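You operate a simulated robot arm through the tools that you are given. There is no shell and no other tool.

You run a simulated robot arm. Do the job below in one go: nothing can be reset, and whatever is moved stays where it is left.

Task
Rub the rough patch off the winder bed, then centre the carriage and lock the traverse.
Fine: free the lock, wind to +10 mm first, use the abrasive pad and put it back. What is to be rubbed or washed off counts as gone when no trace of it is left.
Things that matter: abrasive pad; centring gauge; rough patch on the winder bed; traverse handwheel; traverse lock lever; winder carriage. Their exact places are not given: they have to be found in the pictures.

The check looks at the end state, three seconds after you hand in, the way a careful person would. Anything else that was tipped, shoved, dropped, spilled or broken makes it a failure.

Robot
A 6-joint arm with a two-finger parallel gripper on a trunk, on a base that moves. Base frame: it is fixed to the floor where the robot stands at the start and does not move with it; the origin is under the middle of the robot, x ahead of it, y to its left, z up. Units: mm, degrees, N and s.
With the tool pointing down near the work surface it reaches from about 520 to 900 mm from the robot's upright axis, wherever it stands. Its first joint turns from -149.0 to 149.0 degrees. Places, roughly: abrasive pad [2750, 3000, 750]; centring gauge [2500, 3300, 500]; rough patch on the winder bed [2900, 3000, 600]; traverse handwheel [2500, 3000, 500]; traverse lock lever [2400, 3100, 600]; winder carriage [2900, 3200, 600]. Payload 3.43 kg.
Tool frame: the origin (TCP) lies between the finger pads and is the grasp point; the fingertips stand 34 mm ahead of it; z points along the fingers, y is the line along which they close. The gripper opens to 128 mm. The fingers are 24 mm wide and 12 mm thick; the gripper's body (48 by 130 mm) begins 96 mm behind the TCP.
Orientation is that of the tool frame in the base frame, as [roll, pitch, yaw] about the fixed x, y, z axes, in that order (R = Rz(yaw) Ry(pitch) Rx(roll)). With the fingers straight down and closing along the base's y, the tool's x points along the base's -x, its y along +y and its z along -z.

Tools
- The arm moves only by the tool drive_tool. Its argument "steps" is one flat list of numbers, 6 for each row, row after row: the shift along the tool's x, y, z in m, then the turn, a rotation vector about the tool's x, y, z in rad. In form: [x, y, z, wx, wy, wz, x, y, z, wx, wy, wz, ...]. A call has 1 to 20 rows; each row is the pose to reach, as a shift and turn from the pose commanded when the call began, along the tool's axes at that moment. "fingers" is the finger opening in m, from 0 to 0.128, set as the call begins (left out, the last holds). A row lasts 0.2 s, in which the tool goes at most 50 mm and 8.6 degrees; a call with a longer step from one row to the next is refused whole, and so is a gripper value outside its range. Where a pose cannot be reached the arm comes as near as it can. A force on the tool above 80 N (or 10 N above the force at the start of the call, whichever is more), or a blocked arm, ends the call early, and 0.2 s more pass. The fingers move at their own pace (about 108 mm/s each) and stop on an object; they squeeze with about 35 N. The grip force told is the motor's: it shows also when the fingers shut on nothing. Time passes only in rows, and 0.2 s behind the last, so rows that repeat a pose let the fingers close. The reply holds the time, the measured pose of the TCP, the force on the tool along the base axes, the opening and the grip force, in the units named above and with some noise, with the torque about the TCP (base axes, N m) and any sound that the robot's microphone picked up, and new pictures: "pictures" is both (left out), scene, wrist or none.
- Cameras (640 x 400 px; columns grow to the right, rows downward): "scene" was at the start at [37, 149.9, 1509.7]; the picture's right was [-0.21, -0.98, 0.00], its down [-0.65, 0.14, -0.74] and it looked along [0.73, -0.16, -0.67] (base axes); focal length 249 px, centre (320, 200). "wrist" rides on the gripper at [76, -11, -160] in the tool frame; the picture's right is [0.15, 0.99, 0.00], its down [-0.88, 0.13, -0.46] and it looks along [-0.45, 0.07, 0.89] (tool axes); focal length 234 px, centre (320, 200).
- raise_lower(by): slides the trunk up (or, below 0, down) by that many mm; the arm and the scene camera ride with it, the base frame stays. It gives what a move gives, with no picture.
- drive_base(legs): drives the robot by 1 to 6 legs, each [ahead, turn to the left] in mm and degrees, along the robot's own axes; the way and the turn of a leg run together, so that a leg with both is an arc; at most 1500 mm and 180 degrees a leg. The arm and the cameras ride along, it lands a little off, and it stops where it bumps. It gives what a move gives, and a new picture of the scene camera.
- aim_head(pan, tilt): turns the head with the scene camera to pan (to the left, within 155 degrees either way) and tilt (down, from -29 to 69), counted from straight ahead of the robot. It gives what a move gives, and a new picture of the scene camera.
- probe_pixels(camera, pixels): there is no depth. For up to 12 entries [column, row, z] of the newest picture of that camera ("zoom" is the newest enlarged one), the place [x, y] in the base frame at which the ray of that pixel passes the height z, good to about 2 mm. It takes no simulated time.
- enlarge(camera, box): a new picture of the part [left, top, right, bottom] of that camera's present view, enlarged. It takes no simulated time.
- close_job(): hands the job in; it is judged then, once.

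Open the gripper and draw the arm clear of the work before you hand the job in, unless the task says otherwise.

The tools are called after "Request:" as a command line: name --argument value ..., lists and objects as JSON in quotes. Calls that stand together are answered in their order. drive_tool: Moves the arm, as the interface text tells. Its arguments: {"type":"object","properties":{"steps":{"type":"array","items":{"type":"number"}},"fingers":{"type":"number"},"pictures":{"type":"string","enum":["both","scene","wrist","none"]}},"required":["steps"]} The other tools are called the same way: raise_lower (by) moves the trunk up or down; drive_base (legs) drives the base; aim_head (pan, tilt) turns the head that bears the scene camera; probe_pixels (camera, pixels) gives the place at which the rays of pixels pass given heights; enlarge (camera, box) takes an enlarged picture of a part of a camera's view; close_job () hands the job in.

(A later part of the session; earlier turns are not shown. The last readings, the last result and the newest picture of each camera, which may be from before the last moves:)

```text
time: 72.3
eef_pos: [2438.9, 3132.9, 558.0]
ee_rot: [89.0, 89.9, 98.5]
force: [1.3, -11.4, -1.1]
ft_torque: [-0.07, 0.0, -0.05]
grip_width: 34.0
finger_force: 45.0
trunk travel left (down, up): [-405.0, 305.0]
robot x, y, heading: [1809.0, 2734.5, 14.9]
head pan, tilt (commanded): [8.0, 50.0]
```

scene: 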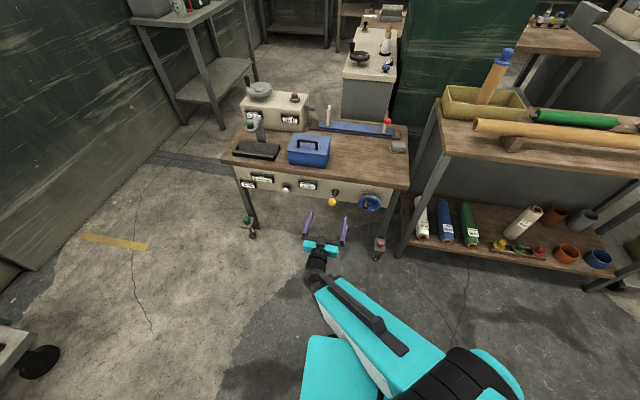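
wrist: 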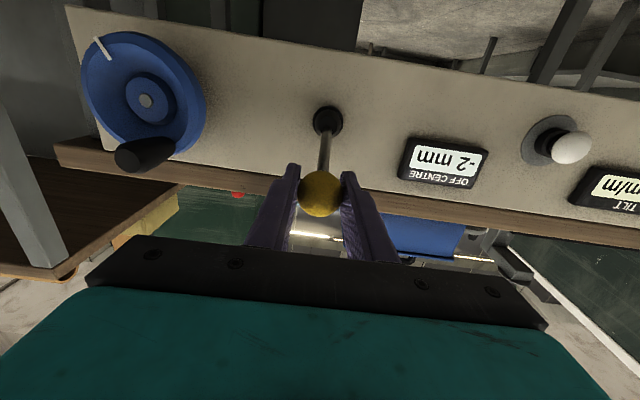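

The ball is gripped (34 mm); a small lateral reaction of 11 N shows it does not swing freely sideways. I test by moving 8 mm downward and watching the force.

Request:
drive_tool --steps '[0.004, 0, 0, 0, 0, 0, 0.008, 0, 0, 0, 0, 0, 0.008, 0, 0, 0, 0, 0]' --pictures "wrist"

```text
time: 73.1
eef_pos: [2436.9, 3132.1, 554.3]
ee_rot: [4.8, 89.4, 14.3]
force: [-9.7, -12.1, 19.1]
ft_torque: [0.14, -1.09, -0.05]
grip_width: 34.1
finger_force: 45.0
trunk travel left (down, up): [-405.0, 305.0]
robot x, y, heading: [1808.4, 2733.4, 14.6]
head pan, tilt (commanded): [8.0, 50.0]
```

wrist: 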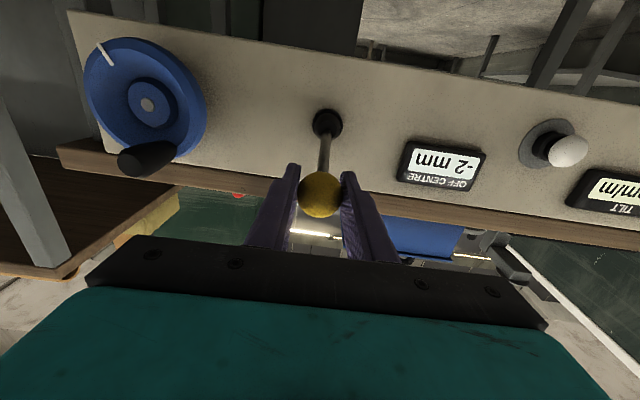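

Pushing down meets stiff resistance (19 N after 4 mm). I return and test upward by 8 mm.

Request:
drive_tool --steps '[-0.004, 0, 0, 0, 0, 0, -0.008, 0, 0, 0, 0, 0, -0.012, 0, 0, 0, 0, 0, -0.016, 0, 0, 0, 0, 0, -0.016, 0, 0, 0, 0, 0]' --pictures "wrist"

```text
time: 74.3
eef_pos: [2438.3, 3132.2, 560.0]
ee_rot: [158.1, 89.2, 167.6]
force: [4.2, -17.7, -40.0]
ft_torque: [0.13, 0.01, -0.02]
grip_width: 34.0
finger_force: 45.0
trunk travel left (down, up): [-405.0, 305.0]
robot x, y, heading: [1807.5, 2736.4, 14.7]
head pan, tilt (commanded): [8.0, 50.0]
```

wrist: 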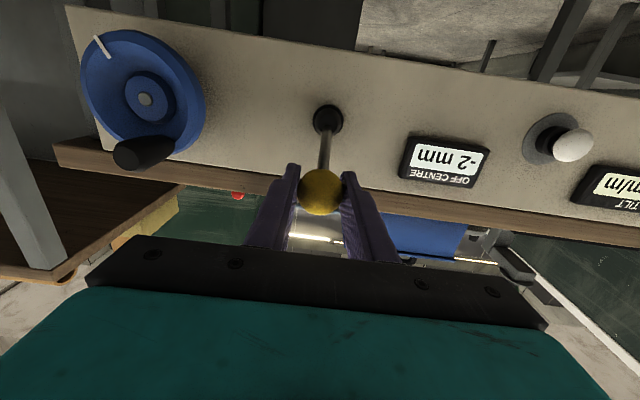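

Upward is stiff too (40 N), so the lever must swing sideways about the boss axis. I relax the height and test a sideways move of 10 mm to tool -y (world right).

Request:
drive_tool --steps '[0.004, 0, 0, 0, 0, 0, 0.008, 0, 0, 0, 0, 0, 0.008, -0.004, 0, 0, 0, 0, 0.0085, -0.008, 0, 0, 0, 0, 0.009, -0.01, 0, 0, 0, 0, 0.009, -0.01, 0, 0, 0, 0]' --pictures "wrist"

```text
time: 75.7
eef_pos: [2438.4, 3131.3, 557.9]
ee_rot: [-73.0, 89.4, -62.3]
force: [3.2, 64.2, 8.6]
ft_torque: [0.48, -1.16, -0.18]
grip_width: 34.0
finger_force: 44.9
trunk travel left (down, up): [-405.0, 305.0]
robot x, y, heading: [1808.7, 2737.4, 15.0]
head pan, tilt (commanded): [8.0, 50.0]
```

wrist: 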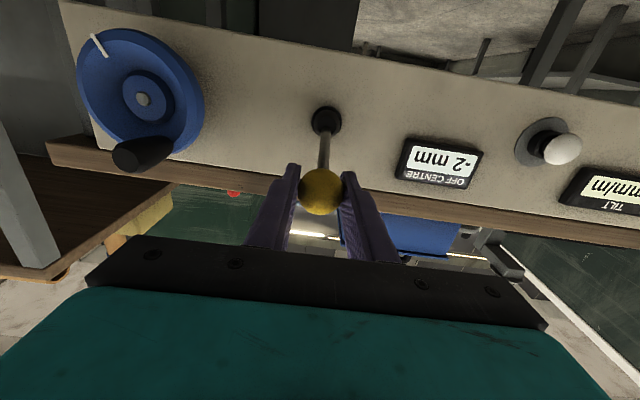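

Rightward is blocked (64 N). I go back and test to the left by up to 12 mm.

Request:
drive_tool --steps '[-0.0005, 0.005, 0, 0, 0, 0, -0.001, 0.01, 0, 0, 0, 0, -0.001, 0.014, 0, 0, 0, 0, -0.0005, 0.018, 0, 0, 0, 0, 0, 0.022, 0, 0, 0, 0, 0, 0.022, 0, 0, 0, 0]' --pictures "wrist"

```text
time: 77.0
eef_pos: [2438.7, 3132.9, 558.0]
ee_rot: [76.6, 89.4, 84.7]
force: [-4.7, -8.3, 2.8]
ft_torque: [-0.09, -0.23, -0.66]
grip_width: 33.9
finger_force: 45.4
trunk travel left (down, up): [-405.0, 305.0]
robot x, y, heading: [1811.0, 2736.1, 14.8]
head pan, tilt (commanded): [8.0, 50.0]
stopped in row 6: the force on the tool passed its limit at 82 N (the readings are from after the stop); the commanded pose is now the measured one
```

wrist: 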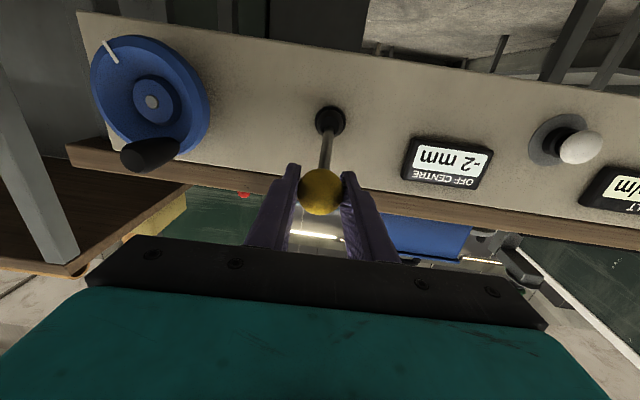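

Sideways is stiff both ways, while the first downward test moved the ball about 4 mm with the gripper at only 19 N. So I try pulling it down along an arc about the pivot, 24 mm.

Request:
drive_tool --steps '[0.004, 0, -0.0015, 0, 0, 0, 0.008, 0, -0.003, 0, 0, 0, 0.012, 0, -0.004, 0, 0, 0, 0.016, 0, -0.005, 0, 0, 0, 0.02, 0, -0.006, 0, 0, 0, 0.024, 0, -0.0067, 0, 0, 0, 0.024, 0, -0.0067, 0, 0, 0]' --pictures "wrist"

```text
time: 78.6
eef_pos: [2432.5, 3131.2, 535.8]
ee_rot: [60.6, 89.2, 68.4]
force: [5.3, -22.2, 13.4]
ft_torque: [0.15, -1.24, -0.01]
grip_width: 33.8
finger_force: 44.8
trunk travel left (down, up): [-405.0, 305.0]
robot x, y, heading: [1809.8, 2738.0, 14.6]
head pan, tilt (commanded): [8.0, 50.0]
```

wrist: 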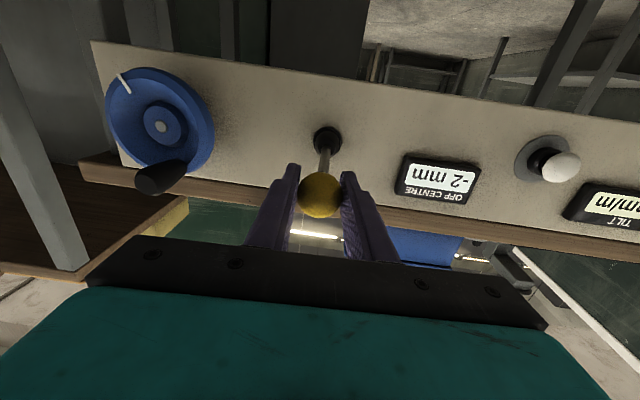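

The lever follows downward smoothly (z now 536). I continue along the arc through horizontal to about -20°.

Request:
drive_tool --steps '[0.005, 0, -0.001, 0, 0, 0, 0.01, 0, -0.0015, 0, 0, 0, 0.015, 0, -0.002, 0, 0, 0, 0.02, 0, -0.002, 0, 0, 0, 0.025, 0, -0.0015, 0, 0, 0, 0.03, 0, -0.001, 0, 0, 0, 0.034, 0, -0.0005, 0, 0, 0, 0.038, 0, 0, 0, 0, 0, 0.042, 0, 0.001, 0, 0, 0, 0.042, 0, 0.001, 0, 0, 0]' --pictures "wrist"

```text
time: 80.8
eef_pos: [2432.4, 3131.0, 494.0]
ee_rot: [56.7, 89.2, 64.4]
force: [-1.0, -32.5, 12.1]
ft_torque: [0.35, -1.21, -0.08]
grip_width: 34.0
finger_force: 45.5
trunk travel left (down, up): [-405.0, 305.0]
robot x, y, heading: [1804.9, 2736.8, 14.6]
head pan, tilt (commanded): [8.0, 50.0]
```

wrist: 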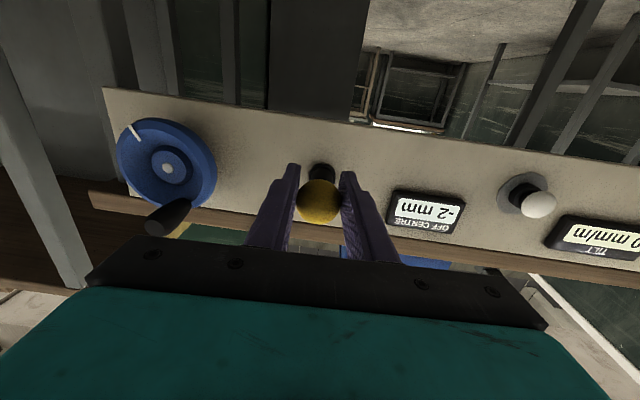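

Still moving freely with 12 N at z 494, with some sideways load. I keep going down the arc, easing 2 mm to the right, until a stop is felt.

Request:
drive_tool --steps '[0.004, -0.001, 0.001, 0, 0, 0, 0.008, -0.002, 0.002, 0, 0, 0, 0.012, -0.002, 0.0035, 0, 0, 0, 0.016, -0.002, 0.005, 0, 0, 0, 0.02, -0.002, 0.007, 0, 0, 0, 0.02, -0.002, 0.007, 0, 0, 0]' --pictures "wrist"

```text
time: 82.2
eef_pos: [2438.7, 3133.0, 472.3]
ee_rot: [60.8, 89.2, 68.9]
force: [1.4, -5.6, 15.5]
ft_torque: [0.21, -1.18, 0.02]
grip_width: 34.0
finger_force: 44.9
trunk travel left (down, up): [-405.0, 305.0]
robot x, y, heading: [1809.3, 2737.6, 15.0]
head pan, tilt (commanded): [8.0, 50.0]
```

wrist: 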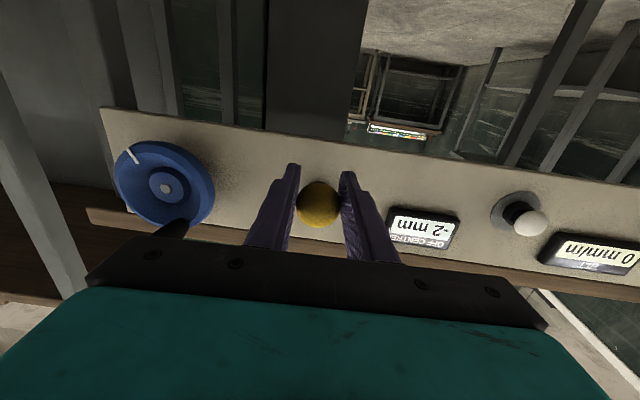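

Still no stop at z 472. I continue in smaller steps along the arc.

Request:
drive_tool --steps '[0.004, 0, 0.002, 0, 0, 0, 0.008, 0, 0.004, 0, 0, 0, 0.012, 0, 0.0065, 0, 0, 0, 0.016, 0, 0.009, 0, 0, 0, 0.016, 0, 0.009, 0, 0, 0]' --pictures "wrist"

```text
time: 83.4
eef_pos: [2449.5, 3134.2, 454.2]
ee_rot: [95.5, 89.4, 103.5]
force: [-0.2, 0.2, 0.0]
ft_torque: [-0.01, -0.01, 0.01]
grip_width: 20.1
finger_force: 0.0
trunk travel left (down, up): [-405.0, 305.0]
robot x, y, heading: [1809.5, 2736.0, 14.8]
head pan, tilt (commanded): [8.0, 50.0]
```

wrist: 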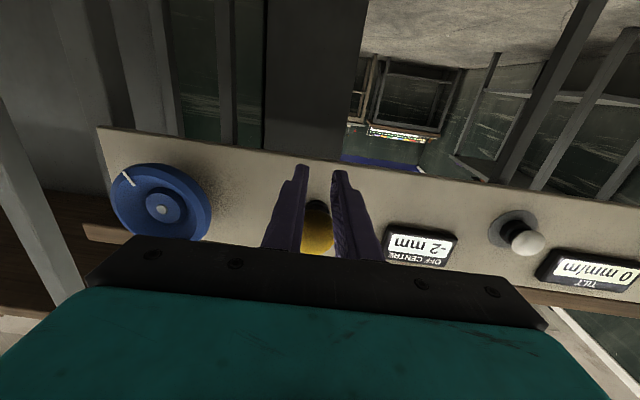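

The ball slipped upward out of the grip near the end of travel, with the lever now down. I lower 15 mm, back away 120 mm and open the fingers to look.

Request:
drive_tool --steps '[0.008, 0, 0, 0, 0, 0, 0.016, 0, 0, 0, 0, 0, 0.016, 0, -0.04, 0, 0, 0, 0.016, 0, -0.08, 0, 0, 0, 0.016, 0, -0.12, 0, 0, 0, 0.016, 0, -0.12, 0, 0, 0]' --pictures "both"

Request:
enlarge --camera "wrist" --box '[100, 90, 420, 290]'

Request:
enlarge --camera "scene" --box '[310, 170, 422, 240]'

```text
time: 84.8
eef_pos: [2328.0, 3117.9, 441.0]
ee_rot: [86.7, 89.4, 94.8]
force: [-0.6, 0.8, 0.8]
ft_torque: [-0.04, -0.02, -0.04]
grip_width: 20.1
finger_force: 0.1
trunk travel left (down, up): [-405.0, 305.0]
robot x, y, heading: [1809.1, 2735.2, 14.9]
head pan, tilt (commanded): [8.0, 50.0]
```

scene: 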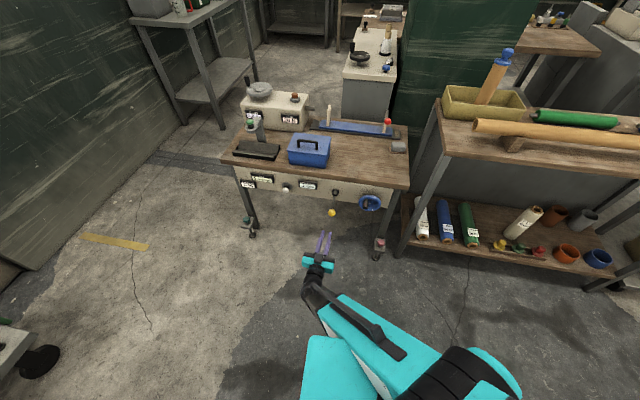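
wrist: 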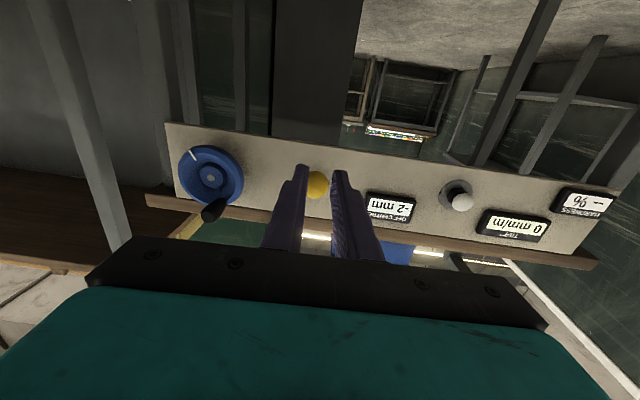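

```text
2.00 times, centred on (260, 190) of wrist
```

zoom: 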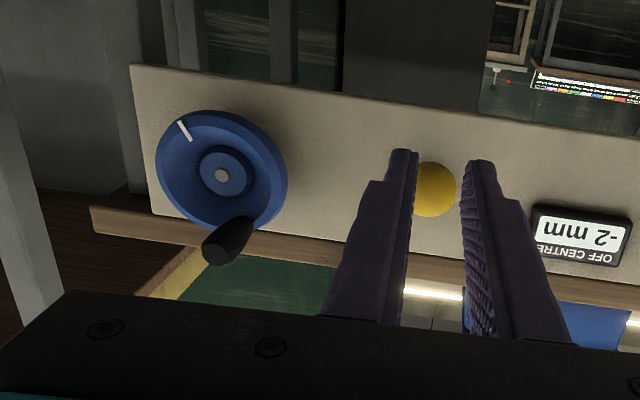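

```text
5.71 times, centred on (366, 205) of scene
```

zoom: 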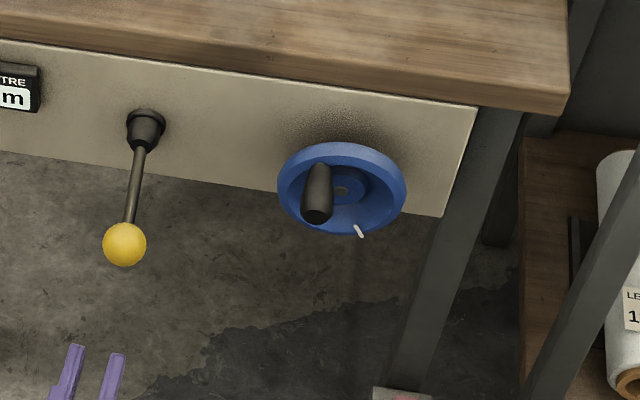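

The lever now hangs down. I triangulate the lever ball, wheel hub and the crank grip in both current pictures.

Request:
probe_pixels --camera "scene" --pixels '[[331.7, 212.7, 460], [331.7, 212.7, 480], [369.7, 203.2, 520], [365.5, 207.6, 540], [365.5, 207.6, 560], [366, 199.7, 540], [366, 199.7, 560], [358.8, 203, 520], [380.8, 203, 520], [370, 195, 570], [372, 211, 470]]'

Request:
probe_pixels --camera "wrist" --pixels '[[317, 185, 460], [317, 185, 480], [211, 178, 500], [211, 178, 520], [211, 178, 540], [206, 213, 540], [206, 213, 560], [219, 205, 540], [219, 205, 560], [185, 155, 480], [185, 155, 500]]'

```text
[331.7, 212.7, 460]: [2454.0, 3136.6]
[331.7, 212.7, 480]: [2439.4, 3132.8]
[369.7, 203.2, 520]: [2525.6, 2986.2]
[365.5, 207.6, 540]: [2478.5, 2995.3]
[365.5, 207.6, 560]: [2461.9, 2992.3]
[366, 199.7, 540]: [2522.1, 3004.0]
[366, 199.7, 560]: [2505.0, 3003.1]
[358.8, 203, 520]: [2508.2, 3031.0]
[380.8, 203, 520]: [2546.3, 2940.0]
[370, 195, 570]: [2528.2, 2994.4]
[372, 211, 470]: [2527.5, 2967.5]
```

```text
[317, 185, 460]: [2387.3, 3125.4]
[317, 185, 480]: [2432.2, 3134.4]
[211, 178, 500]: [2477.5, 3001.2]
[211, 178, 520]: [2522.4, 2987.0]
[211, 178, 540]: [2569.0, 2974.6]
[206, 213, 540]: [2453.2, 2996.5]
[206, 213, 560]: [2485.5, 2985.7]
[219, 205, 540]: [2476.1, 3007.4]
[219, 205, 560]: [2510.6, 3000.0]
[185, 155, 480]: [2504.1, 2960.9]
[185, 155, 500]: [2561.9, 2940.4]
```

The hub is at about [2525,2986,521], wheel radius ~49, and the crank grip's tip at about [2470,2992,552] (radius ≈35 mm, up-left). I move to stand ~65 mm in front of the grip with the fingers at 60 mm opening.

Request:
drive_tool --steps '[-0.022, -0.029, 0, -0.01, 0, 0, -0.044, -0.058, 0, -0.02, 0, 0, -0.066, -0.088, 0, -0.03, 0, 0, -0.09, -0.118, 0.01, -0.03, 0, 0, -0.111, -0.146, 0.03, -0.03, 0, 0, -0.111, -0.146, 0.058, -0.03, 0, 0, -0.111, -0.146, 0.058, -0.03, 0, 0]' --fingers 0.06 --pictures "both"

Request:
enlarge --camera "wrist" --box '[220, 80, 420, 205]'

Request:
enlarge --camera "scene" --box '[310, 170, 422, 240]'

```text
time: 86.4
eef_pos: [2406.3, 2978.5, 549.5]
ee_rot: [86.2, 89.4, 96.2]
force: [-0.3, -0.6, -0.2]
ft_torque: [0.03, -0.01, 0.03]
grip_width: 60.1
finger_force: 0.0
out of reach, approached as far as the arm can: row 5
trunk travel left (down, up): [-405.0, 305.0]
robot x, y, heading: [1803.2, 2737.8, 14.9]
head pan, tilt (commanded): [8.0, 50.0]
```

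scene: 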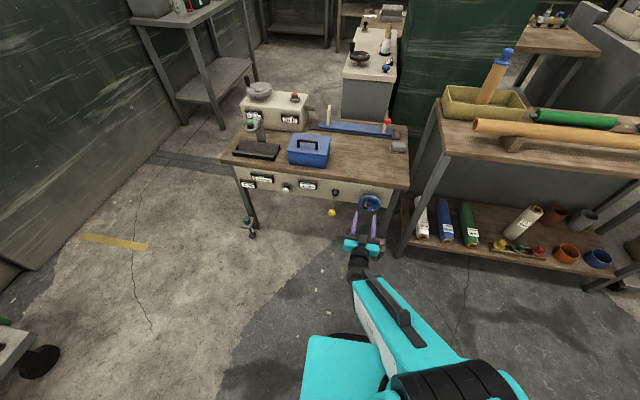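
wrist: 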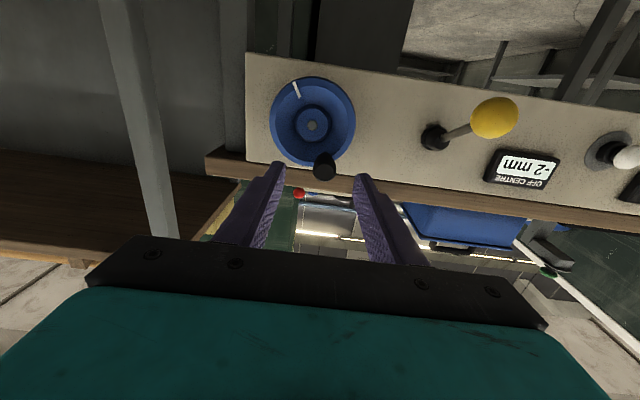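

```text
3.20 times, centred on (320, 142) of wrist
```

zoom: 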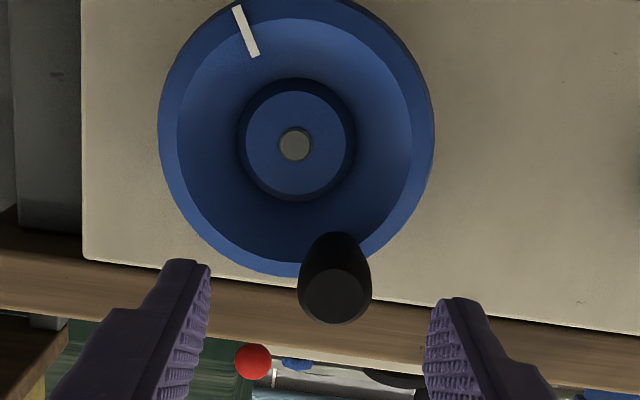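

```text
5.71 times, centred on (366, 205) of scene
```

zoom: 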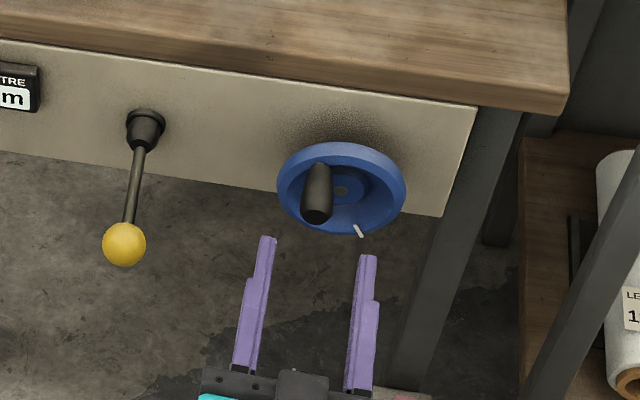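

The grip's tip is at about wrist (324,172), i.e. 5 mm above and 6 mm left of the tool axis; the hub is ~30 mm below and 12 mm right. I advance 58 mm with those corrections, then close.

Request:
drive_tool --steps '[-0.0045, 0.006, 0.02, 0, 0, 0, -0.0045, 0.006, 0.04, 0, 0, 0, -0.0045, 0.006, 0.058, 0, 0, 0, -0.0045, 0.006, 0.058, 0, 0, 0]' --pictures "wrist"

Request:
drive_tool --steps '[0, 0, 0, 0, 0, 0, 0, 0, 0, 0, 0, 0, 0, 0, 0, 0, 0, 0, 0, 0, 0, 0, 0, 0]' --fingers 0.005 --pictures "wrist"

```text
time: 87.4
eef_pos: [2463.3, 2995.2, 553.6]
ee_rot: [87.2, 89.4, 97.0]
force: [0.0, 0.0, -1.0]
ft_torque: [0.01, -0.02, -0.02]
grip_width: 59.9
finger_force: 0.0
trunk travel left (down, up): [-405.0, 305.0]
robot x, y, heading: [1807.8, 2738.1, 14.8]
head pan, tilt (commanded): [8.0, 50.0]
```

wrist: 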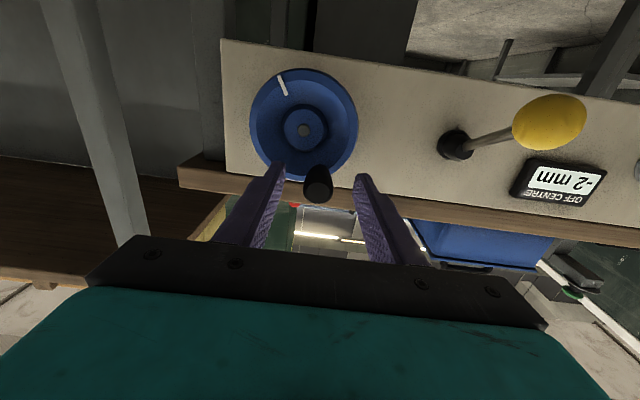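

```text
time: 88.4
eef_pos: [2461.8, 2995.7, 553.2]
ee_rot: [90.9, 89.3, 100.5]
force: [1.1, -1.2, -2.8]
ft_torque: [0.04, -0.26, 1.4]
grip_width: 22.8
finger_force: 44.7
trunk travel left (down, up): [-405.0, 305.0]
robot x, y, heading: [1808.6, 2736.4, 14.5]
head pan, tilt (commanded): [8.0, 50.0]
```

wrist: 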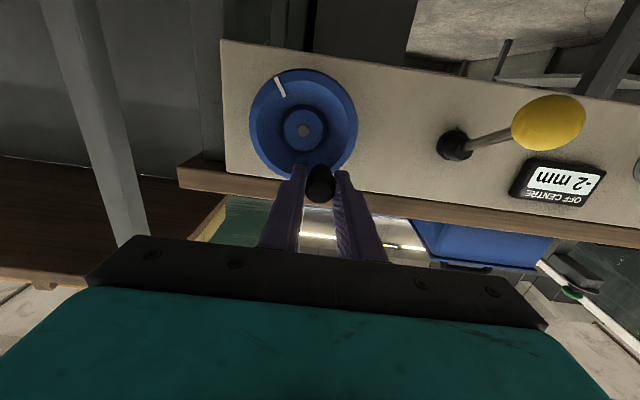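

The crank grip is held (22.8 mm) with small forces and the wheel shifted slightly, so it is free. I crank clockwise (as seen by the robot) by about 60° and watch the gauge.

Request:
drive_tool --steps '[-0.00296, -0.00623, 0, 0, 0, 0, -0.00471, -0.01276, 0, 0, 0, 0, -0.0053, -0.0195, 0, 0, 0, 0, -0.00471, -0.02624, 0, 0, 0, 0, -0.00296, -0.03277, 0, 0, 0, 0, -0.0001, -0.0389, 0, 0, 0, 0, -0.0001, -0.0389, 0, 0, 0, 0]' --pictures "wrist"

Request:
enlarge --camera "wrist" --box '[300, 60, 640, 272]'

Request:
enlarge --camera "scene" --box '[296, 165, 408, 235]'

```text
time: 90.0
eef_pos: [2471.2, 2956.8, 554.4]
ee_rot: [71.9, 89.4, 81.7]
force: [0.5, -5.2, 10.8]
ft_torque: [0.09, -0.6, 1.36]
grip_width: 22.9
finger_force: 45.2
trunk travel left (down, up): [-405.0, 305.0]
robot x, y, heading: [1806.8, 2736.6, 14.9]
head pan, tilt (commanded): [8.0, 50.0]
```

wrist: 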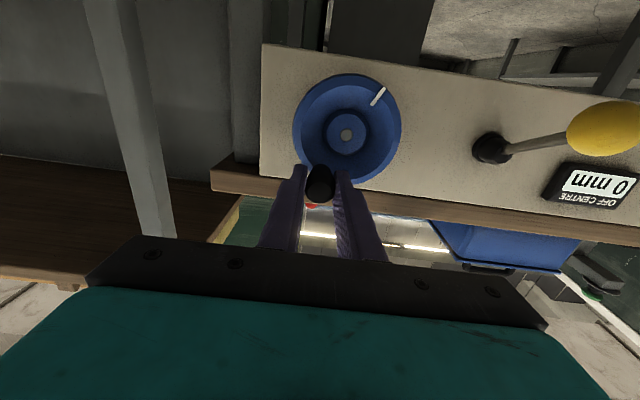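

```text
1.88 times, centred on (470, 166) of wrist
```

zoom: 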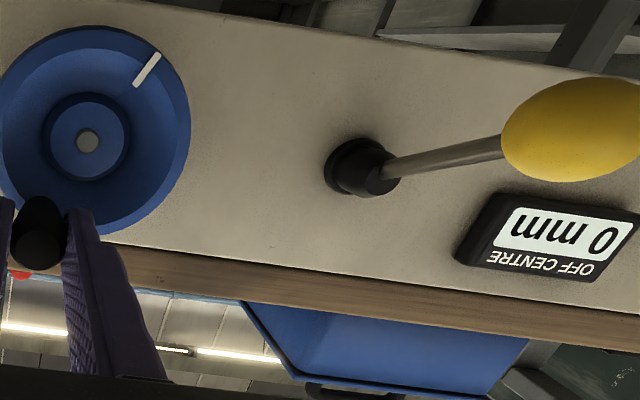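

```text
5.71 times, centred on (352, 200) of scene
```

zoom: 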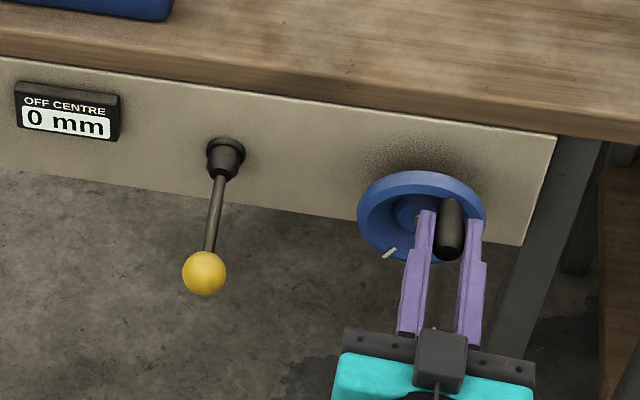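

60° clockwise moved the gauge from -2 to 0 mm, so about 12 mm per turn. I continue clockwise another 150° around the hub and check.

Request:
drive_tool --steps '[0.0064, -0.00798, 0, 0, 0, 0, 0.0145, -0.01417, 0, 0, 0, 0, 0.0239, -0.01807, 0, 0, 0, 0, 0.034, -0.0194, 0, 0, 0, 0, 0.0441, -0.01807, 0, 0, 0, 0, 0.0535, -0.01417, 0, 0, 0, 0, 0.06158, -0.00798, 0, 0, 0, 0, 0.06777, 0.0001, 0, 0, 0, 0, 0.07167, 0.00951, 0, 0, 0, 0, 0.073, 0.0196, 0, 0, 0, 0, 0.073, 0.0196, 0, 0, 0, 0]' --pictures "both"

Request:
enlarge --camera "scene" --box '[296, 165, 408, 235]'

```text
time: 92.4
eef_pos: [2467.3, 2977.5, 480.0]
ee_rot: [79.0, 89.4, 88.9]
force: [-9.9, -1.3, 0.6]
ft_torque: [0.09, -0.47, 1.5]
grip_width: 22.6
finger_force: 45.0
trunk travel left (down, up): [-405.0, 305.0]
robot x, y, heading: [1811.2, 2736.5, 14.7]
head pan, tilt (commanded): [8.0, 50.0]
```

scene: 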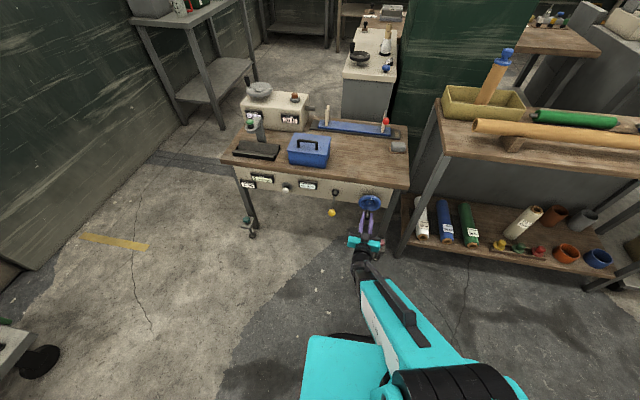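
wrist: 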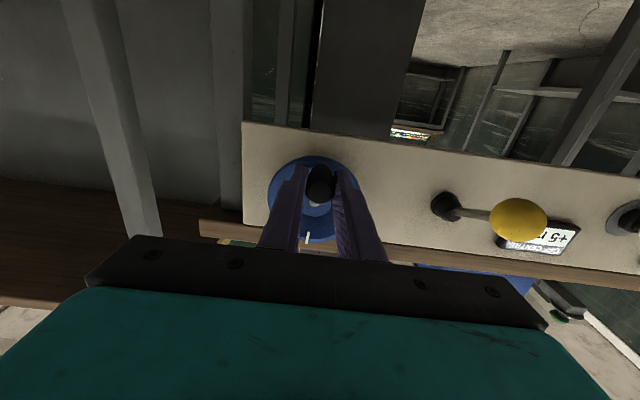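

```text
5.71 times, centred on (352, 200) of scene
```

zoom: 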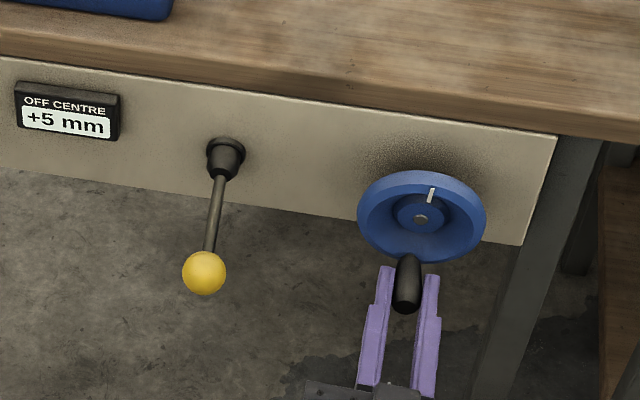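

The gauge shows +5 mm at scene zoom (66,123): 12 mm per turn holds. I crank the remaining 150° to reach +10 mm.

Request:
drive_tool --steps '[-0.00133, 0.01009, 0, 0, 0, 0, -0.00523, 0.0195, 0, 0, 0, 0, -0.01142, 0.02758, 0, 0, 0, 0, -0.0195, 0.03377, 0, 0, 0, 0, -0.0289, 0.03767, 0, 0, 0, 0, -0.039, 0.039, 0, 0, 0, 0, -0.0491, 0.03767, 0, 0, 0, 0, -0.0585, 0.03377, 0, 0, 0, 0, -0.06658, 0.02758, 0, 0, 0, 0, -0.07277, 0.0195, 0, 0, 0, 0, -0.07277, 0.0195, 0, 0, 0, 0]' --pictures "both"

Request:
enlarge --camera "scene" --box '[296, 165, 408, 235]'

Request:
enlarge --camera "scene" --box '[300, 110, 412, 180]'

```text
time: 94.8
eef_pos: [2463.1, 2996.2, 553.2]
ee_rot: [100.4, 89.4, 110.2]
force: [-45.8, -18.6, -17.9]
ft_torque: [-0.06, 0.38, 1.41]
grip_width: 22.5
finger_force: 44.8
trunk travel left (down, up): [-405.0, 305.0]
robot x, y, heading: [1807.7, 2737.0, 14.5]
head pan, tilt (commanded): [8.0, 50.0]
```

scene: 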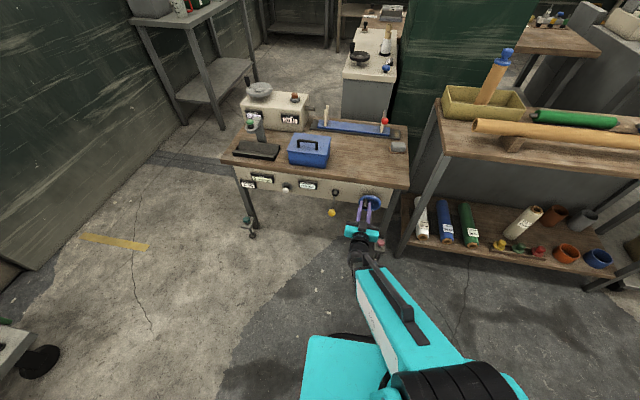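
wrist: 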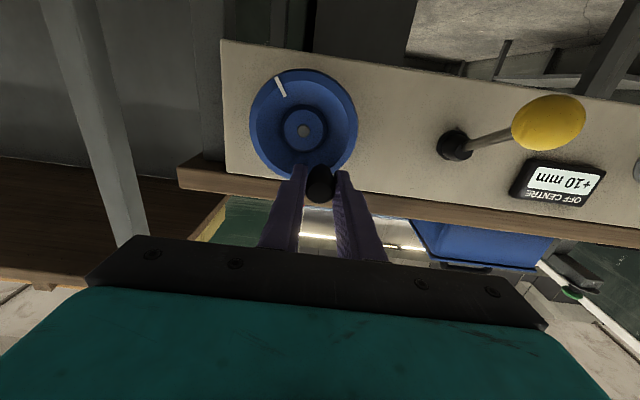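

```text
5.71 times, centred on (352, 200) of scene
```

zoom: 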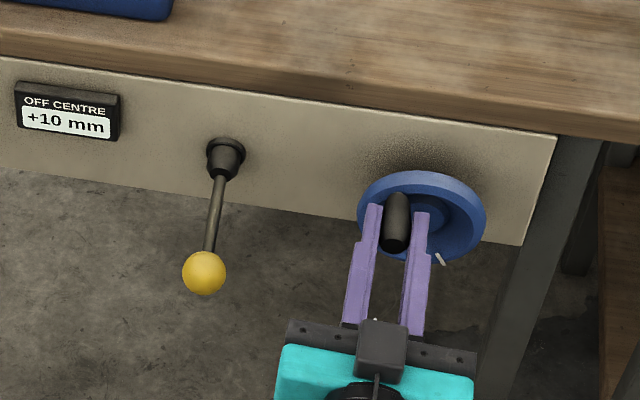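

```text
5.71 times, centred on (356, 145) of scene
```

zoom: 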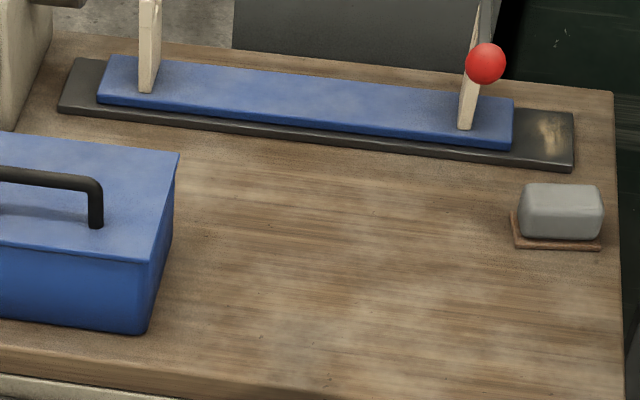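

The gauge reads +10 mm and the brown patch at zoom (553,140) on the bed's right end is uncovered. I relieve the push, open the fingers and back away from the crank.

Request:
drive_tool --steps '[0, 0, -0.004, 0, 0, 0, 0, 0, -0.004, 0, 0, 0]' --pictures "none"

Request:
drive_tool --steps '[0, 0, 0, 0, 0, 0, 0, 0, 0, 0, 0, 0, 0, 0, 0, 0, 0, 0]' --fingers 0.06 --pictures "none"

Request:
drive_tool --steps '[0, 0, -0.04, 0, 0, 0, 0, 0, -0.08, 0, 0, 0, 0, 0, -0.08, 0, 0, 0]' --pictures "both"

Request:
enlarge --camera "scene" --box '[296, 165, 408, 235]'

```text
time: 95.4
eef_pos: [2463.5, 2994.8, 553.1]
ee_rot: [84.6, 89.3, 94.5]
force: [28.1, -4.0, -13.8]
ft_torque: [0.02, -0.06, 1.26]
grip_width: 22.6
finger_force: 44.8
trunk travel left (down, up): [-405.0, 305.0]
robot x, y, heading: [1809.3, 2738.3, 14.7]
head pan, tilt (commanded): [8.0, 50.0]
```

```text
time: 96.2
eef_pos: [2459.6, 2993.9, 554.0]
ee_rot: [83.2, 89.4, 93.0]
force: [0.4, 0.3, -0.2]
ft_torque: [0.0, -0.01, -0.02]
grip_width: 59.9
finger_force: 0.1
trunk travel left (down, up): [-405.0, 305.0]
robot x, y, heading: [1807.1, 2735.3, 14.7]
head pan, tilt (commanded): [8.0, 50.0]
```

```text
time: 97.0
eef_pos: [2389.2, 2987.4, 541.4]
ee_rot: [78.6, 89.4, 88.3]
force: [-0.4, 0.4, 0.1]
ft_torque: [-0.01, 0.02, 0.01]
grip_width: 59.9
finger_force: 0.0
out of reach, approached as far as the arm can: row 2, 3
trunk travel left (down, up): [-405.0, 305.0]
robot x, y, heading: [1804.1, 2736.2, 14.8]
head pan, tilt (commanded): [8.0, 50.0]
```

scene: 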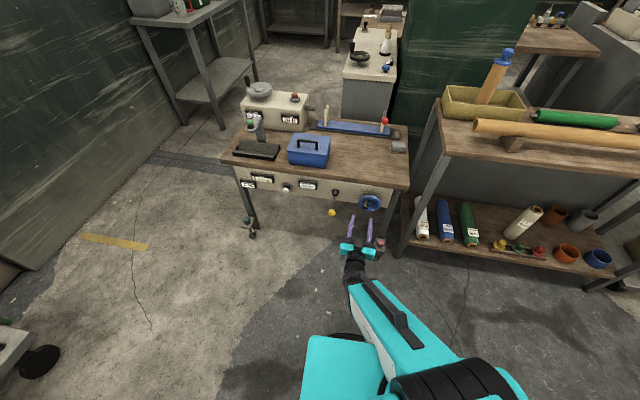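
wrist: 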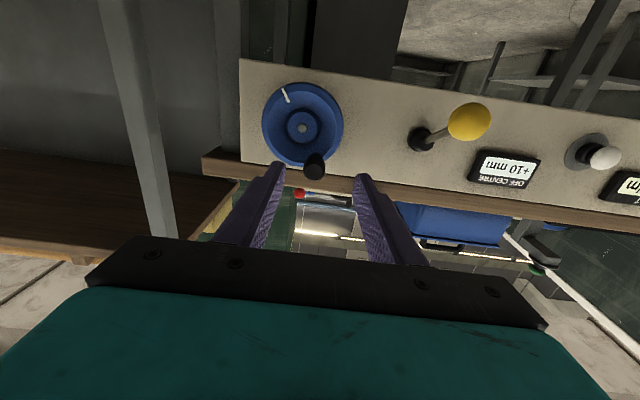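

```text
5.71 times, centred on (352, 200) of scene
```

zoom: 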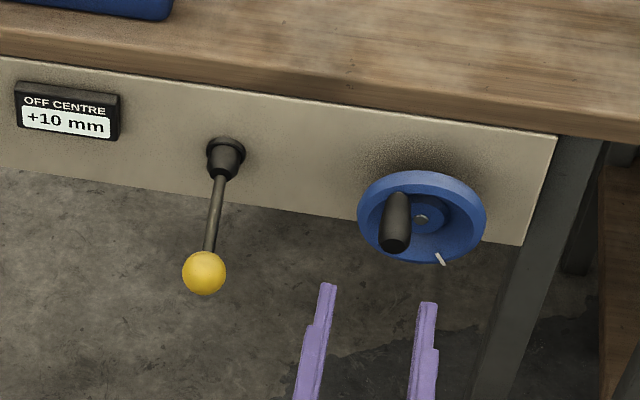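

The gauge holds +10 mm with the crank free. I raise the trunk by 300 and turn the tool back to pointing down.

Request:
raise_lower --by 300

Request:
drive_tool --steps '[0, 0, 0, 0, 0.143, 0, 0, 0, 0, 0, 0.286, 0, 0, 0, 0, 0, 0.428, 0, 0, 0, 0, 0, 0.571, 0, 0, 0, 0, 0, 0.714, 0, 0, 0, 0, 0, 0.857, 0, 0, 0, 0, 0, 1.0, 0, 0, 0, 0, 0, 1.142, 0, 0, 0, 0, 0, 1.285, 0, 0, 0, 0, 0, 1.428, 0, 0, 0, 0, 0, 1.571, 0, 0, 0, 0, 0, 1.571, 0]' --pictures "both"

```text
time: 100.0
eef_pos: [2389.5, 2987.9, 841.6]
ee_rot: [80.3, 89.3, 90.1]
force: [0.3, -0.7, -0.1]
ft_torque: [0.02, -0.02, 0.0]
grip_width: 60.0
finger_force: 0.1
trunk travel left (down, up): [-705.0, 5.0]
robot x, y, heading: [1810.9, 2737.5, 15.1]
head pan, tilt (commanded): [8.0, 50.0]
```

```text
time: 102.6
eef_pos: [2390.9, 2988.1, 841.7]
ee_rot: [179.3, 0.0, -170.3]
force: [0.4, -0.1, 0.2]
ft_torque: [0.01, -0.01, -0.02]
grip_width: 60.0
finger_force: 0.1
out of reach, approached as far as the arm can: row 1, 2, 3, 4, 5, 6, 7, 8
trunk travel left (down, up): [-705.0, 5.0]
robot x, y, heading: [1806.2, 2738.9, 14.7]
head pan, tilt (commanded): [8.0, 50.0]
```

scene: 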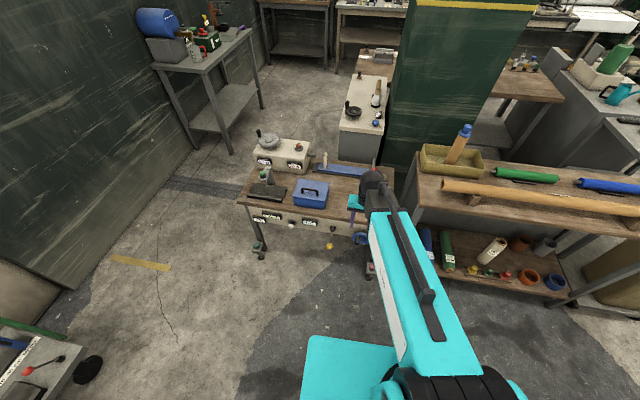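
wrist: 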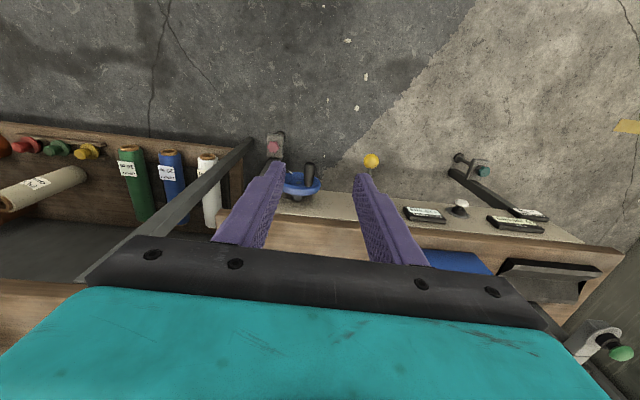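

The tool points down at z 842, above everything on the bench. I drive 330 mm ahead to bring the pad and patch within reach, then look at the bench.

Request:
drive_base --legs '[[330, 0]]'

Request:
drive_tool --steps '[0, 0, 0, 0, 0, 0]' --pictures "both"

```text
time: 105.1
eef_pos: [2717.4, 3077.0, 841.0]
ee_rot: [179.4, 0.1, -170.1]
force: [-0.3, 0.2, -0.2]
ft_torque: [0.02, 0.0, 0.01]
grip_width: 60.1
finger_force: 0.0
trunk travel left (down, up): [-705.0, 5.0]
robot x, y, heading: [2138.2, 2821.7, 15.0]
head pan, tilt (commanded): [8.0, 50.0]
```

scene: 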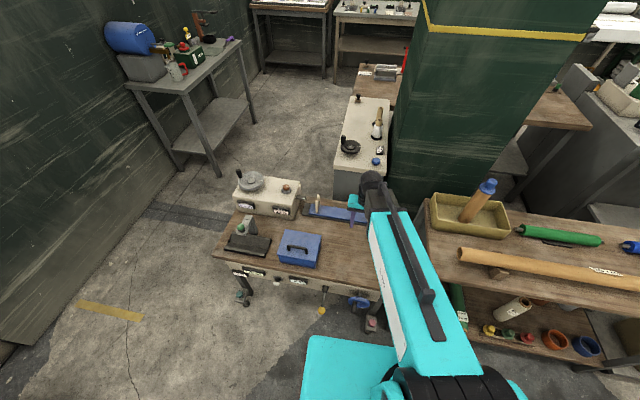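

```text
time: 105.5
eef_pos: [2715.8, 3075.6, 842.0]
ee_rot: [179.4, 0.0, -170.1]
force: [-0.4, -0.2, -0.8]
ft_torque: [-0.02, 0.01, 0.03]
grip_width: 59.9
finger_force: 0.1
trunk travel left (down, up): [-705.0, 5.0]
robot x, y, heading: [2134.3, 2823.4, 14.7]
head pan, tilt (commanded): [8.0, 50.0]
```

scene: 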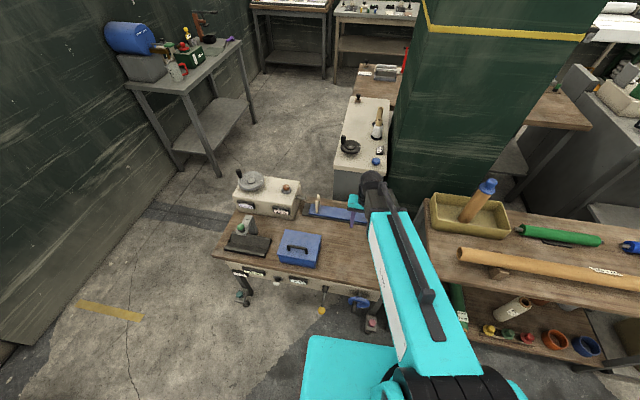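
wrist: 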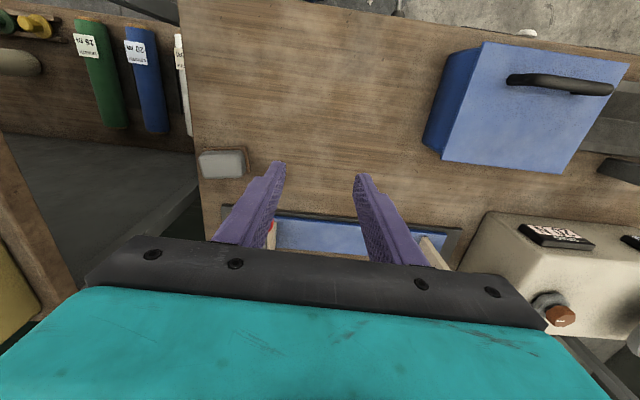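

The wrist sees the grey pad at (222,163) on its holder near the bench's right edge, with the bed at the bottom behind the fingers. I probe the pad's and bed's corners.

Request:
probe_pixels --camera "wrist" --pixels '[[222, 163, 620], [222, 163, 650], [199, 153, 650], [245, 151, 650], [247, 173, 650], [203, 177, 650], [200, 205, 620], [184, 25, 620], [460, 230, 630], [277, 212, 630]]'

Request:
enlarge --camera "wrist" --box '[170, 110, 330, 210]'

```text
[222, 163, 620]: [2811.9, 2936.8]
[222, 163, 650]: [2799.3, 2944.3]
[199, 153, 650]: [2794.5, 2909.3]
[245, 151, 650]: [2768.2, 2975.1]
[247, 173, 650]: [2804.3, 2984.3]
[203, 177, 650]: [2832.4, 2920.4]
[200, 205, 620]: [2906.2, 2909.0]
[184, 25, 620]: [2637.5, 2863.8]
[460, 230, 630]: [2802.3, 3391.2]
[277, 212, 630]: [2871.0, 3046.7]
```

```text
4.00 times, centred on (250, 160) of wrist
```

zoom: 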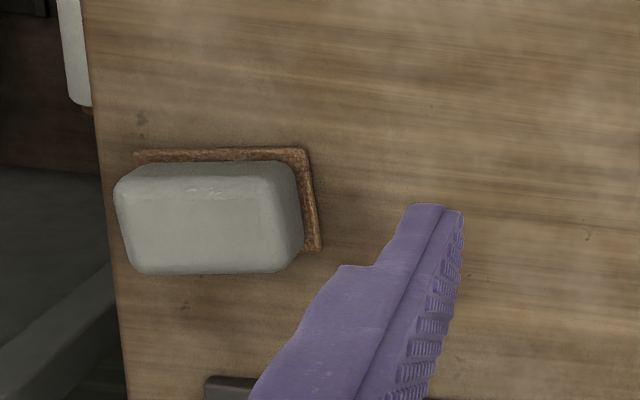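

The pad is about 72 × 42 mm, standing on a thin tray near [2800,2945]. Before moving forward to see the bed's right end, I check where the post and tray on the neighbouring bench lie.

Request:
probe_pixels --camera "scene" --pixels '[[430, 200, 700], [437, 235, 700], [480, 215, 720], [488, 185, 850], [460, 255, 750], [386, 300, 620], [400, 280, 700]]'

Request:
probe_pixels --camera "wrist" --pixels '[[203.75, 148.75, 620], [246.25, 147, 620], [250, 172.5, 620], [10, 135, 600], [78, 285, 700], [5, 230, 700]]'

```text
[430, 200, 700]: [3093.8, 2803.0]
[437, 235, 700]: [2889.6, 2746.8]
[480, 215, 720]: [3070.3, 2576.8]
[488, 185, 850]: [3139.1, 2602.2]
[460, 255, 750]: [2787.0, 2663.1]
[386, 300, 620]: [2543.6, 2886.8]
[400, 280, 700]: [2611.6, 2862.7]
```

```text
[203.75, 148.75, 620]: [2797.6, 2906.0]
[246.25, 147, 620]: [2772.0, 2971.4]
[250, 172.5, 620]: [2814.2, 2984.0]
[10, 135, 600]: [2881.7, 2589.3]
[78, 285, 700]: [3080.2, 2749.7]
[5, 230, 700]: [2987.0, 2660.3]
```

The neighbouring tray's near edge is at y≈2750–2800, clear of my target. I move the tool forward-right to about [2880,2980,860] so the wrist camera sees the pad and bed end.

Request:
drive_tool --steps '[-0.036, -0.031, -0.0045, 0, 0, 0, -0.072, -0.062, -0.009, 0, 0, 0, -0.108, -0.093, -0.014, 0, 0, 0, -0.145, -0.123, -0.018, 0, 0, 0, -0.145, -0.123, -0.018, 0, 0, 0]' --pictures "both"

Request:
enlarge --camera "wrist" --box '[220, 60, 420, 185]'

```text
time: 106.7
eef_pos: [2878.4, 2979.1, 860.6]
ee_rot: [179.4, 0.0, -170.0]
force: [-0.3, 0.3, -0.3]
ft_torque: [0.02, -0.02, -0.05]
grip_width: 60.0
finger_force: 0.1
trunk travel left (down, up): [-705.0, 5.0]
robot x, y, heading: [2134.8, 2821.3, 15.1]
head pan, tilt (commanded): [8.0, 50.0]
```

scene: 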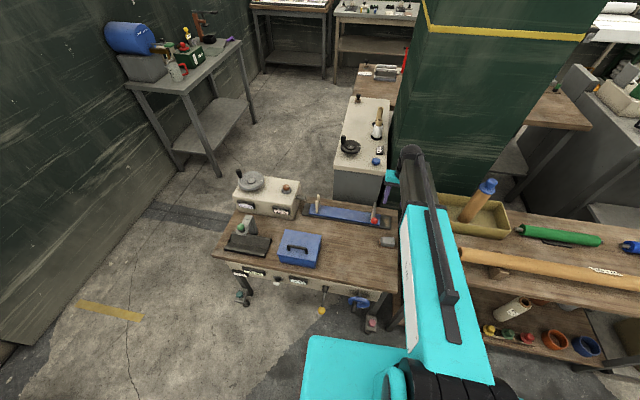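
wrist: 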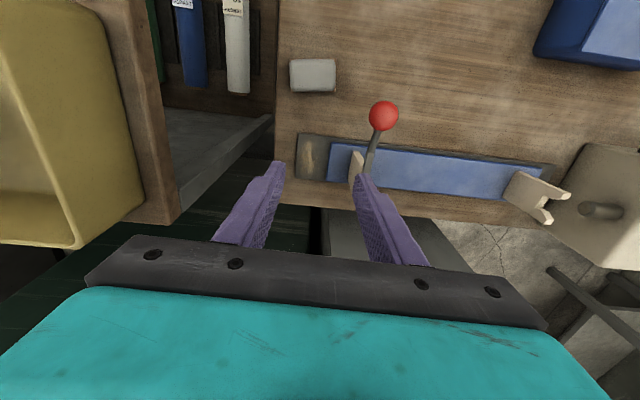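

```text
3.20 times, centred on (320, 122) of wrist
```

zoom: 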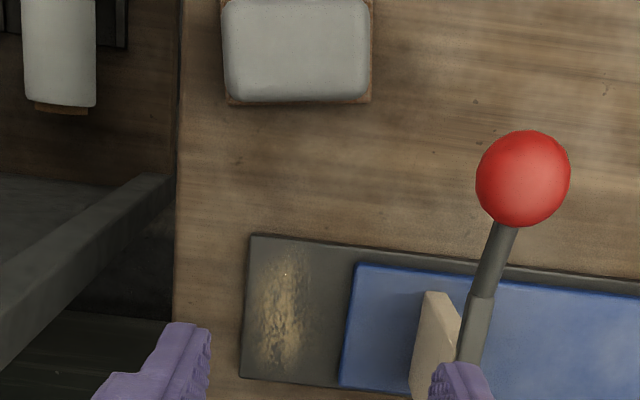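

Now both are in clear view: pad at zoom (297,50), patch at zoom (258–315, 250–375) on the bed end, carriage edge at x≈350. I probe these in the enlarged wrist view and enlarge the scene.

Request:
probe_pixels --camera "zoom" --pixels '[[252, 235, 630], [240, 378, 630], [355, 265, 635], [342, 385, 635], [285, 255, 630], [283, 372, 630], [258, 310, 630], [315, 310, 630], [523, 180, 680], [228, 102, 620], [370, 102, 620], [297, 60, 645]]'

Request:
enlarge --camera "scene" --box '[296, 180, 408, 250]'

```text
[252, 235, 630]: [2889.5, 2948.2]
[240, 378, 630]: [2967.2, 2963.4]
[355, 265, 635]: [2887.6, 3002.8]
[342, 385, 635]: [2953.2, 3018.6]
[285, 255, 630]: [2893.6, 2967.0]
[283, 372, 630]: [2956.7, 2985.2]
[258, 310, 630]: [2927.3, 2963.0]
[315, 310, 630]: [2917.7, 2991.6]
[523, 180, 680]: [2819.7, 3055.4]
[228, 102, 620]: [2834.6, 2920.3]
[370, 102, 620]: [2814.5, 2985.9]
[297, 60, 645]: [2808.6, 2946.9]
```

```text
5.71 times, centred on (352, 215) of scene
```

zoom: 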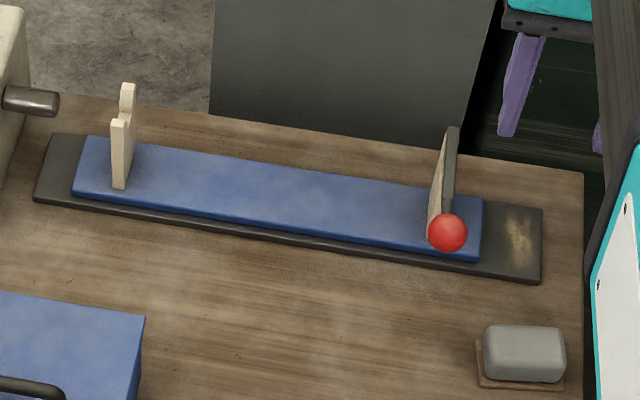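

I triangulate heights with the scene zoom: bed corners at (540,282) and (542,210), patch (520,237), pad corners.

Request:
probe_pixels --camera "zoom" --pixels '[[541, 281, 620], [541, 281, 640], [542, 210, 620], [542, 210, 640], [479, 385, 610], [479, 385, 630], [562, 388, 610], [562, 388, 630], [524, 345, 640], [524, 345, 660], [448, 233, 680], [448, 233, 700]]'

Request:
probe_pixels --camera "wrist" --pixels '[[298.75, 133, 620], [298.75, 133, 640], [295, 177.6, 620], [295, 177.6, 640], [291, 91.4, 610], [291, 91.4, 630], [335.6, 91.4, 610], [335.6, 91.4, 630], [383.5, 115.5, 680], [383.5, 115.5, 700]]'

```text
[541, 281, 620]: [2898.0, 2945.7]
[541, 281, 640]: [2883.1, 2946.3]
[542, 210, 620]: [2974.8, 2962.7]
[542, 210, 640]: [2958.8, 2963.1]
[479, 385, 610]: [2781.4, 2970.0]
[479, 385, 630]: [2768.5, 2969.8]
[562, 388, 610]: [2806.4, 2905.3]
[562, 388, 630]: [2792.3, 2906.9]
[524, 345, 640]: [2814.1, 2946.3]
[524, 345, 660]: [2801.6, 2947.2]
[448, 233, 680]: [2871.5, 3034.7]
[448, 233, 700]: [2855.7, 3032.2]
```

```text
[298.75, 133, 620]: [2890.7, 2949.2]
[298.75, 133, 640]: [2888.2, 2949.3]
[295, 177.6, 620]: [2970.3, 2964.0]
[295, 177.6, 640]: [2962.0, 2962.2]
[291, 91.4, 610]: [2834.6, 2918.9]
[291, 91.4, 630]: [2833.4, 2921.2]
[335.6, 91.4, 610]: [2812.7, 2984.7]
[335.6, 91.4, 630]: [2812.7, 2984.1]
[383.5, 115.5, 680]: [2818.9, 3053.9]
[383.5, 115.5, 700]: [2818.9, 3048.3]
```

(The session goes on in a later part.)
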